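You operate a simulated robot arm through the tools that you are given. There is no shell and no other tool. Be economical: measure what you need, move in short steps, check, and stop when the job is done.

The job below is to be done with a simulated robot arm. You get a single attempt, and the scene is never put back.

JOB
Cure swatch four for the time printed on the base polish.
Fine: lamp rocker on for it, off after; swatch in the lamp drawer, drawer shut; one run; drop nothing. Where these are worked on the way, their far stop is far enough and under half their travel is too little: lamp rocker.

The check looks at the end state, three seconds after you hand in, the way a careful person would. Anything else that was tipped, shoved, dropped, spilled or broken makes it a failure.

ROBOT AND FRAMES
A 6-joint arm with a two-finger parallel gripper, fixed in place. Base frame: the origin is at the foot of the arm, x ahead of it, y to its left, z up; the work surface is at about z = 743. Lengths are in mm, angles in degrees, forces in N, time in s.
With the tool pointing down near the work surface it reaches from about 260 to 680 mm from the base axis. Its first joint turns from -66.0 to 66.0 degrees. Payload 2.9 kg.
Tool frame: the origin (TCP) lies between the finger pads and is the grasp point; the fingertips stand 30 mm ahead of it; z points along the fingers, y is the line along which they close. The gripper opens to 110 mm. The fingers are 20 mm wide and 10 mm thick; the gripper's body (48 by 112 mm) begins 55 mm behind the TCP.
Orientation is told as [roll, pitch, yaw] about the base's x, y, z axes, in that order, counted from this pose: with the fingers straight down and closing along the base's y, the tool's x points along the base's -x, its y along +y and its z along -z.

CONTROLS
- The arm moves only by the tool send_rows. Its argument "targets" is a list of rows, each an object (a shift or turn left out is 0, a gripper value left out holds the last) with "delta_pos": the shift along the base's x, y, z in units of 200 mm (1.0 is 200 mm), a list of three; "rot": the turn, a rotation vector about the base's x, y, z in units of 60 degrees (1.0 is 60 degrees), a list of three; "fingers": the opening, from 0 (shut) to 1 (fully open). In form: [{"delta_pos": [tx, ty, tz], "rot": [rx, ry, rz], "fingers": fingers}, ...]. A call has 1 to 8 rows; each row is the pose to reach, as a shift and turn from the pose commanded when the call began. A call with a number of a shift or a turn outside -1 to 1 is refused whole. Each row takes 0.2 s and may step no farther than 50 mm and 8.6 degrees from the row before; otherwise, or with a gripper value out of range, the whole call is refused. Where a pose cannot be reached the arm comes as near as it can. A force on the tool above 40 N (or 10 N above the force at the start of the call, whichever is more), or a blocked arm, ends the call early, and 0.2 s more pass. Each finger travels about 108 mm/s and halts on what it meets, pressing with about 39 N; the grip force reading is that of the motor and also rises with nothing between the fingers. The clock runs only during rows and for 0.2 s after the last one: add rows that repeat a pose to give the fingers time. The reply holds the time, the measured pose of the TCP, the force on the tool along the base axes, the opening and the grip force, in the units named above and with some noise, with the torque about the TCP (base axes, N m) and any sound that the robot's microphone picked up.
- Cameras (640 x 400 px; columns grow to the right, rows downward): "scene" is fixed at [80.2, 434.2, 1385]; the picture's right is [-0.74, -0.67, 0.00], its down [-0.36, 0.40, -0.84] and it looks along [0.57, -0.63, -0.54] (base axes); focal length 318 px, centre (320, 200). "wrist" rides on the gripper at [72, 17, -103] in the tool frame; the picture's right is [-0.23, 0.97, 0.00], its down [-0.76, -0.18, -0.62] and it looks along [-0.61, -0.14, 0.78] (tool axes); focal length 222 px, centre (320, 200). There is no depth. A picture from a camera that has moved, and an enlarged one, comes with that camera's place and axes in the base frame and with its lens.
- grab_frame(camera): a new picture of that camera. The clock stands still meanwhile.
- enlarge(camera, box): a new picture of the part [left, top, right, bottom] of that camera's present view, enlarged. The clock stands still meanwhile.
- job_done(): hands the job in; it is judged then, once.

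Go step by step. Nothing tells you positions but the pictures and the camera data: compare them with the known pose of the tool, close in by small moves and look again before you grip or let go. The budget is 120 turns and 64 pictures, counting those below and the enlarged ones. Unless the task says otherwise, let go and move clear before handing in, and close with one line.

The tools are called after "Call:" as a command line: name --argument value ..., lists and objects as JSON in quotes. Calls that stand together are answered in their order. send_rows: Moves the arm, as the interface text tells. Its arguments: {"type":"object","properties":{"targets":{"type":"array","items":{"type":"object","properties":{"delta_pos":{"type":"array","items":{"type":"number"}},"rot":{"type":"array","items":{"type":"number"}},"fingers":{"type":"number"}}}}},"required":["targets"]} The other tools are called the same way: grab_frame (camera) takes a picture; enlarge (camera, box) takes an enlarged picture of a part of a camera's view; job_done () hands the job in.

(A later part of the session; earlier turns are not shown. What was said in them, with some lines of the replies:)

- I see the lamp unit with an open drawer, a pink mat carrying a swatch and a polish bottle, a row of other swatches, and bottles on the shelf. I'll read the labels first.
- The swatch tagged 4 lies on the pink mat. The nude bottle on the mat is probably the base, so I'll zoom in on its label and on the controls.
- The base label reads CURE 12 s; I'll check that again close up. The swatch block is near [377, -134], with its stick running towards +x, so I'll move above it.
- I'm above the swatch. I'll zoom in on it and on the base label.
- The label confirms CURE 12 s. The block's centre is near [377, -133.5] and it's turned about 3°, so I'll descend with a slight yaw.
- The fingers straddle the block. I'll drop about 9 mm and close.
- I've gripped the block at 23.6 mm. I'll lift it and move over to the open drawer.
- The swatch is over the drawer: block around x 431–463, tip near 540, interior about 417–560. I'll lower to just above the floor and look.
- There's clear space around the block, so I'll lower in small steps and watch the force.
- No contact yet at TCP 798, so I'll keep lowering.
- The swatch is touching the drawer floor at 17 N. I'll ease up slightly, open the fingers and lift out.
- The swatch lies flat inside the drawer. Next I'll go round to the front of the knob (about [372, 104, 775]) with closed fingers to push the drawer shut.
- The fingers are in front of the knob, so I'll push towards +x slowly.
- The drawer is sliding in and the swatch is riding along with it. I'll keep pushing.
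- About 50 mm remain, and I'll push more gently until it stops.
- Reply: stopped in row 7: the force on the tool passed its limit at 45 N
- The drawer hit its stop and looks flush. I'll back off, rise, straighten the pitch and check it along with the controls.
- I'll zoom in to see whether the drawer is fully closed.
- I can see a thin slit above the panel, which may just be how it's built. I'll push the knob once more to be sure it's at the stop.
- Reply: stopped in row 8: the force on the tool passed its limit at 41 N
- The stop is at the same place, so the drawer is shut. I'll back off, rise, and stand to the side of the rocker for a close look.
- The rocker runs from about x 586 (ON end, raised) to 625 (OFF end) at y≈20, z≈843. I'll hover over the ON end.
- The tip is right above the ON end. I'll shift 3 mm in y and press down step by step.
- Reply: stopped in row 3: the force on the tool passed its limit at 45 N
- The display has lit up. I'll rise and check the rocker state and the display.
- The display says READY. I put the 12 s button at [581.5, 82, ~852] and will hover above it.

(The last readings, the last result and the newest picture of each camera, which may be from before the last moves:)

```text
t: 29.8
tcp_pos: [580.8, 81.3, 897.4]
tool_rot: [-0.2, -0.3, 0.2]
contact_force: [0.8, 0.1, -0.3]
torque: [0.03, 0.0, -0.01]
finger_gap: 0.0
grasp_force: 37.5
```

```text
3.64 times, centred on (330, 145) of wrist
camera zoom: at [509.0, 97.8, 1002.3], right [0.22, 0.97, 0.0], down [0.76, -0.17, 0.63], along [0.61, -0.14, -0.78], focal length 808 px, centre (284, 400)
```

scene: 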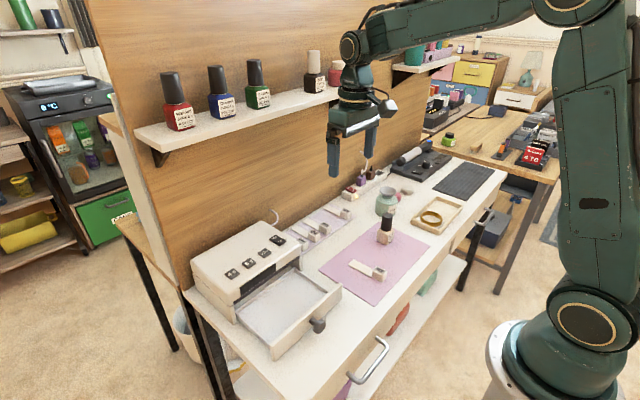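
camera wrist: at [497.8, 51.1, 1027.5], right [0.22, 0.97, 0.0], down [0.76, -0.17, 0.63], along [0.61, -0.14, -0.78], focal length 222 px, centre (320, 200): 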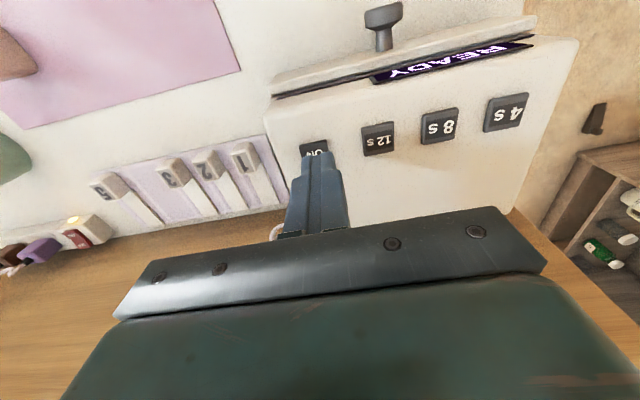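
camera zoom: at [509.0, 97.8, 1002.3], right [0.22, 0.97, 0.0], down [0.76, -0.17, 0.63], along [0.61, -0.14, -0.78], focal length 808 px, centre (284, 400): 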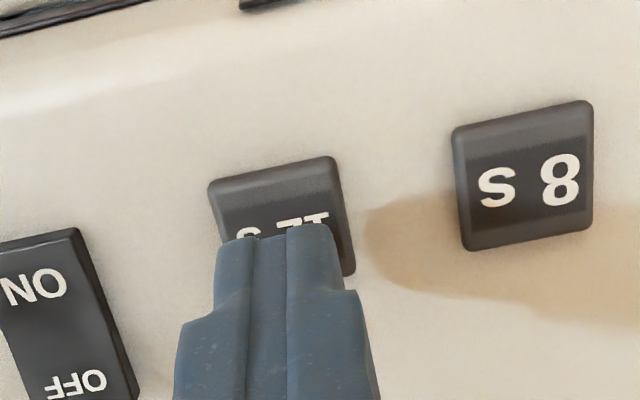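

The tip is over the 12 s button, and I'll press it once.

Call:
send_rows --targets '[{"delta_pos": [0, 0, -0.03]}, {"delta_pos": [0, 0, -0.05]}, {"delta_pos": [0, 0, -0.065]}, {"delta_pos": [0, 0, -0.08]}, {"delta_pos": [0, 0, -0.09]}]'

Call:
enlarge --camera "scene" --box '[240, 220, 320, 290]'

```text
t: 31.0
tcp_pos: [580.6, 82.9, 881.0]
tool_rot: [-0.3, -0.3, 0.2]
contact_force: [0.3, 1.4, 2.8]
torque: [0.0, 0.04, -0.05]
finger_gap: 0.2
grasp_force: 37.4
heard: click
```

```text
5.71 times, centred on (280, 255) of scene
camera zoom: at [80.2, 434.2, 1385.0], right [-0.74, -0.67, 0.0], down [-0.36, 0.4, -0.84], along [0.57, -0.63, -0.54], focal length 1819 px, centre (549, -114)
```

zoom: 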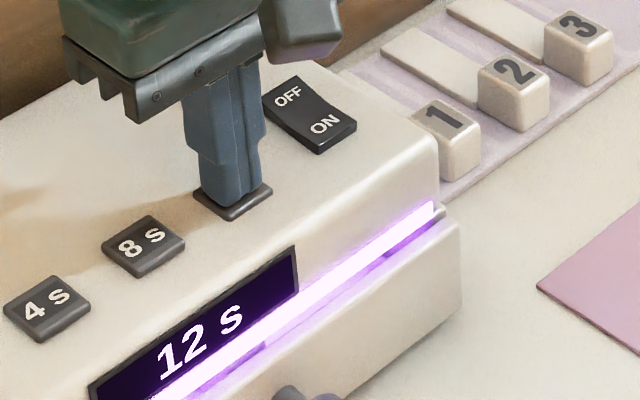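

The 12 s run has started. I'll move off to hover over the OFF end (about [610, 27]) while it runs.

Call:
send_rows --targets '[{"delta_pos": [0, 0, 0.1]}, {"delta_pos": [0, 0, 0.15]}, {"delta_pos": [0.07, -0.14, 0.15]}, {"delta_pos": [0.15, -0.28, 0.15]}, {"delta_pos": [0.15, -0.28, 0.12]}, {"delta_pos": [0.15, -0.28, 0.12]}]'

Call:
enlarge --camera "scene" --box '[240, 220, 320, 290]'

```text
t: 32.4
tcp_pos: [611.8, 26.3, 901.9]
tool_rot: [-0.3, -0.2, 0.2]
contact_force: [0.0, -0.7, -0.4]
torque: [0.0, 0.0, -0.01]
finger_gap: 0.1
grasp_force: 37.9
```

```text
5.71 times, centred on (280, 255) of scene
camera zoom: at [80.2, 434.2, 1385.0], right [-0.74, -0.67, 0.0], down [-0.36, 0.4, -0.84], along [0.57, -0.63, -0.54], focal length 1819 px, centre (549, -114)
```

zoom: 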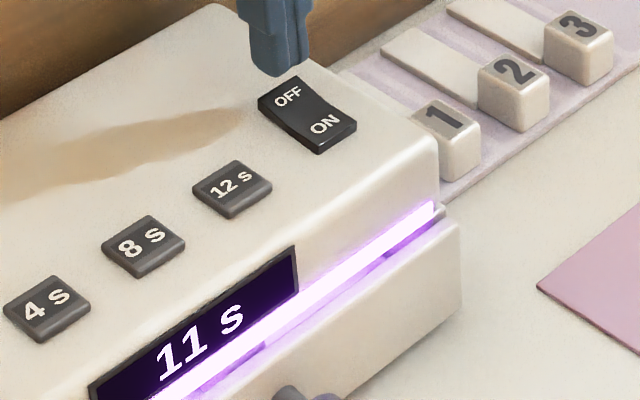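

The countdown shows 11 s. I'll hold here until it finishes.

Call:
send_rows --targets '[{}, {}, {}, {}, {}, {}, {}, {}]'

Call:
send_rows --targets '[{}, {}, {}, {}, {}, {}, {}, {}]'

Call:
send_rows --targets '[{}, {}, {}, {}, {}, {}, {}, {}]'

Call:
send_rows --targets '[{}, {}, {}, {}, {}, {}, {}, {}]'

Call:
send_rows --targets '[{}, {}, {}, {}, {}, {}, {}, {}]'

Call:
send_rows --targets '[{}, {}, {}, {}, {}, {}, {}, {}]'

Call:
enlarge --camera "scene" --box '[240, 220, 320, 290]'

```text
t: 34.2
tcp_pos: [611.7, 26.7, 902.8]
tool_rot: [-0.3, -0.3, 0.2]
contact_force: [-1.0, 1.4, -0.8]
torque: [-0.01, -0.01, 0.0]
finger_gap: 0.0
grasp_force: 37.3
```

```text
t: 36.0
tcp_pos: [611.5, 26.4, 901.5]
tool_rot: [-0.2, -0.3, 0.2]
contact_force: [0.2, 0.3, -0.3]
torque: [-0.05, 0.0, -0.01]
finger_gap: 0.0
grasp_force: 37.7
```

```text
t: 37.8
tcp_pos: [610.7, 26.4, 902.2]
tool_rot: [-0.4, -0.3, 0.3]
contact_force: [-0.5, 0.0, 0.2]
torque: [0.02, -0.01, 0.0]
finger_gap: 0.0
grasp_force: 37.6
```

```text
t: 39.6
tcp_pos: [611.1, 26.4, 902.3]
tool_rot: [-0.3, -0.4, 0.1]
contact_force: [0.6, -0.2, -0.7]
torque: [0.02, 0.01, 0.0]
finger_gap: 0.3
grasp_force: 37.5
```

```text
t: 41.4
tcp_pos: [611.7, 26.1, 902.3]
tool_rot: [-0.2, -0.3, 0.2]
contact_force: [-0.1, 0.2, 0.0]
torque: [0.0, 0.0, -0.02]
finger_gap: 0.0
grasp_force: 38.0
```

```text
t: 43.2
tcp_pos: [612.3, 26.4, 902.6]
tool_rot: [-0.3, -0.4, 0.1]
contact_force: [-0.2, 0.5, -0.3]
torque: [-0.03, -0.04, -0.02]
finger_gap: 0.0
grasp_force: 38.0
```

```text
5.71 times, centred on (280, 255) of scene
camera zoom: at [80.2, 434.2, 1385.0], right [-0.74, -0.67, 0.0], down [-0.36, 0.4, -0.84], along [0.57, -0.63, -0.54], focal length 1819 px, centre (549, -114)
```

zoom: 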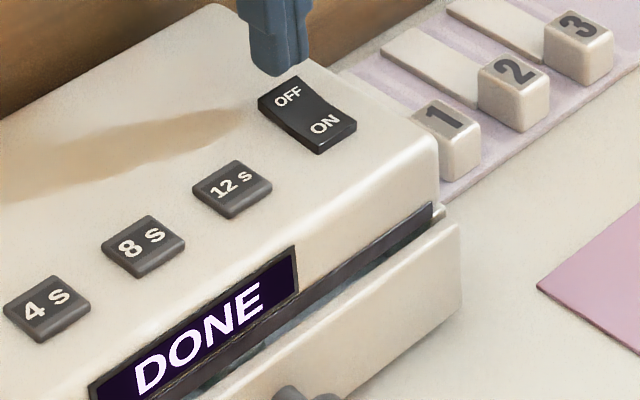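

The display says DONE, so I'll press the OFF end of the rocker.

Call:
send_rows --targets '[{"delta_pos": [0, 0, -0.03]}, {"delta_pos": [0, 0, -0.06]}, {"delta_pos": [0, 0, -0.08]}, {"delta_pos": [0, 0, -0.095]}, {"delta_pos": [0, 0, -0.11]}, {"delta_pos": [0, 0, -0.12]}]'

Call:
enlarge --camera "scene" --box '[240, 220, 320, 290]'

```text
t: 44.6
tcp_pos: [613.4, 26.5, 885.1]
tool_rot: [-0.4, -0.7, 0.1]
contact_force: [-0.6, -0.1, 3.0]
torque: [-0.05, 0.02, -0.02]
finger_gap: 0.0
grasp_force: 37.3
stopped in row 6: the force on the tool passed its limit at 43 N (the readings are from after the stop); the commanded pose is now the measured one
```

```text
5.71 times, centred on (280, 255) of scene
camera zoom: at [80.2, 434.2, 1385.0], right [-0.74, -0.67, 0.0], down [-0.36, 0.4, -0.84], along [0.57, -0.63, -0.54], focal length 1819 px, centre (549, -114)
```

zoom: 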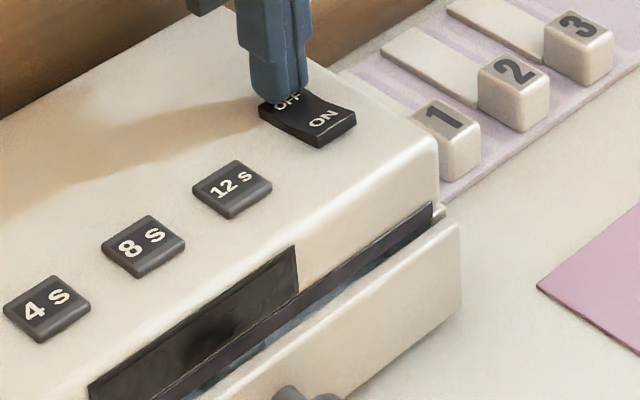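

The display is dark and the rocker is back to OFF. I'll lift, move clear and do a last check.

Call:
send_rows --targets '[{"delta_pos": [0, 0, 0.15]}, {"delta_pos": [0, 0, 0.35]}, {"delta_pos": [-0.2, 0, 0.45]}, {"delta_pos": [-0.4, -0.1, 0.55]}, {"delta_pos": [-0.6, -0.2, 0.6]}, {"delta_pos": [-0.75, -0.3, 0.7]}, {"delta_pos": [-0.75, -0.3, 0.7]}]'

Call:
grab_frame --camera "scene"

Call:
enlarge --camera "scene" --box '[180, 200, 340, 350]'

```text
t: 45.3
tcp_pos: [588.4, 24.9, 936.2]
tool_rot: [-0.3, 2.4, 0.2]
contact_force: [1.1, 0.4, 0.5]
torque: [0.01, 0.01, 0.02]
finger_gap: 0.0
grasp_force: 38.1
stopped in row 3: the force on the tool passed its limit at 46 N (the readings are from after the stop); the commanded pose is now the measured one
```

```text
17 pictures are left
```

scene: 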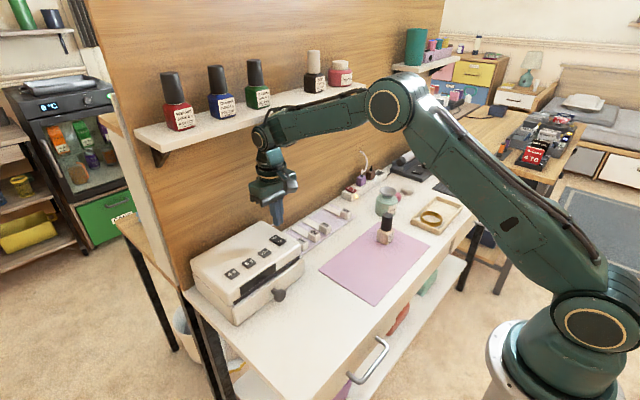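

```text
2.67 times, centred on (260, 275) of scene
camera zoom: at [80.3, 434.2, 1385.0], right [-0.74, -0.67, 0.0], down [-0.36, 0.4, -0.84], along [0.57, -0.63, -0.54], focal length 849 px, centre (480, 0)
```

zoom: 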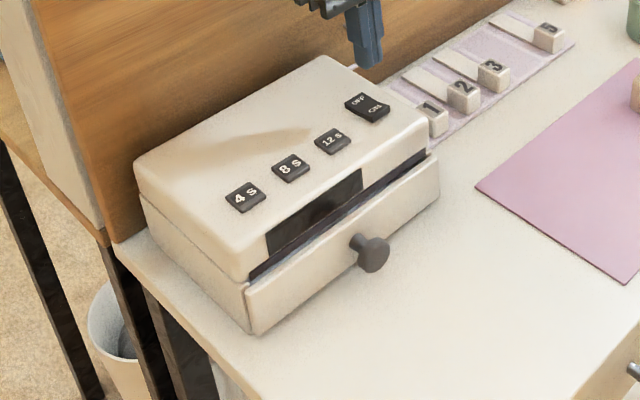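

The rising wrist or forearm brushed something, probably the shelf, though the bottles still stand. I'll drop a little, then back straight out before rising.

Call:
send_rows --targets '[{"delta_pos": [-0.01, 0, -0.06]}, {"delta_pos": [-0.06, 0, -0.1]}, {"delta_pos": [-0.16, 0, -0.1]}, {"delta_pos": [-0.3, 0, -0.1]}, {"delta_pos": [-0.45, 0, -0.1]}, {"delta_pos": [-0.65, 0, 0]}, {"delta_pos": [-0.8, 0, 0.1]}, {"delta_pos": [-0.8, 0, 0.1]}]'

Call:
grab_frame --camera "scene"

Call:
enlarge --camera "scene" --box '[140, 40, 380, 190]'

```text
t: 47.1
tcp_pos: [426.7, 23.9, 957.3]
tool_rot: [-0.4, 2.5, 0.2]
contact_force: [-0.5, 0.1, -1.0]
torque: [-0.03, 0.03, -0.01]
finger_gap: 0.0
grasp_force: 37.8
```

```text
15 pictures are left
```

scene: 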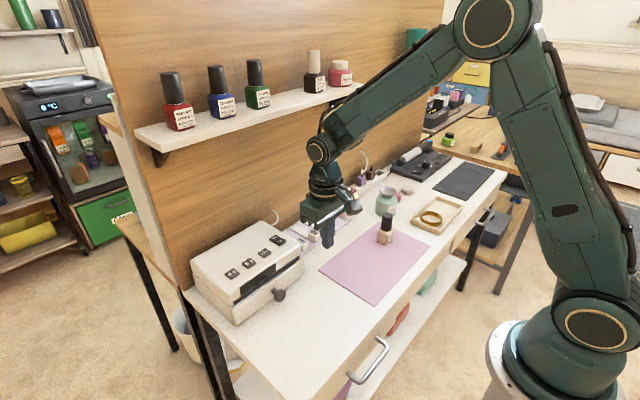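

```text
2.67 times, centred on (260, 115) of scene
camera zoom: at [80.2, 434.2, 1385.0], right [-0.74, -0.67, 0.0], down [-0.36, 0.4, -0.84], along [0.57, -0.63, -0.54], focal length 849 px, centre (480, 427)
```

zoom: 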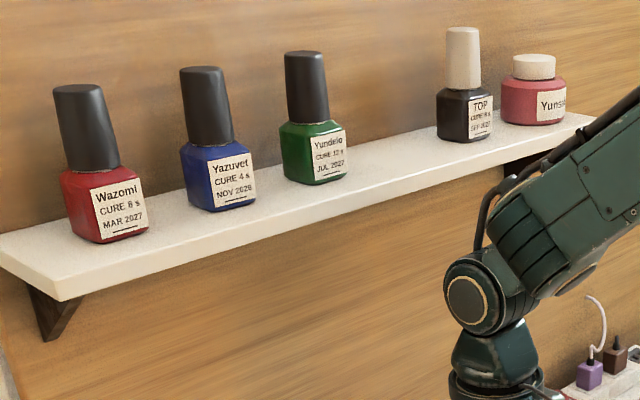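

The shelf bottles stand where they were, the drawer is shut, the rocker is off and the arm is clear, so I'm handing in.

Call:
job_done

```text
The job is handed in.
```

Swatch four had one 12 s run in the shut lamp drawer, the time printed on the base polish, and the rocker is back off; on the way out the arm bumped something, probably the shelf (46 N), but no bottles moved.
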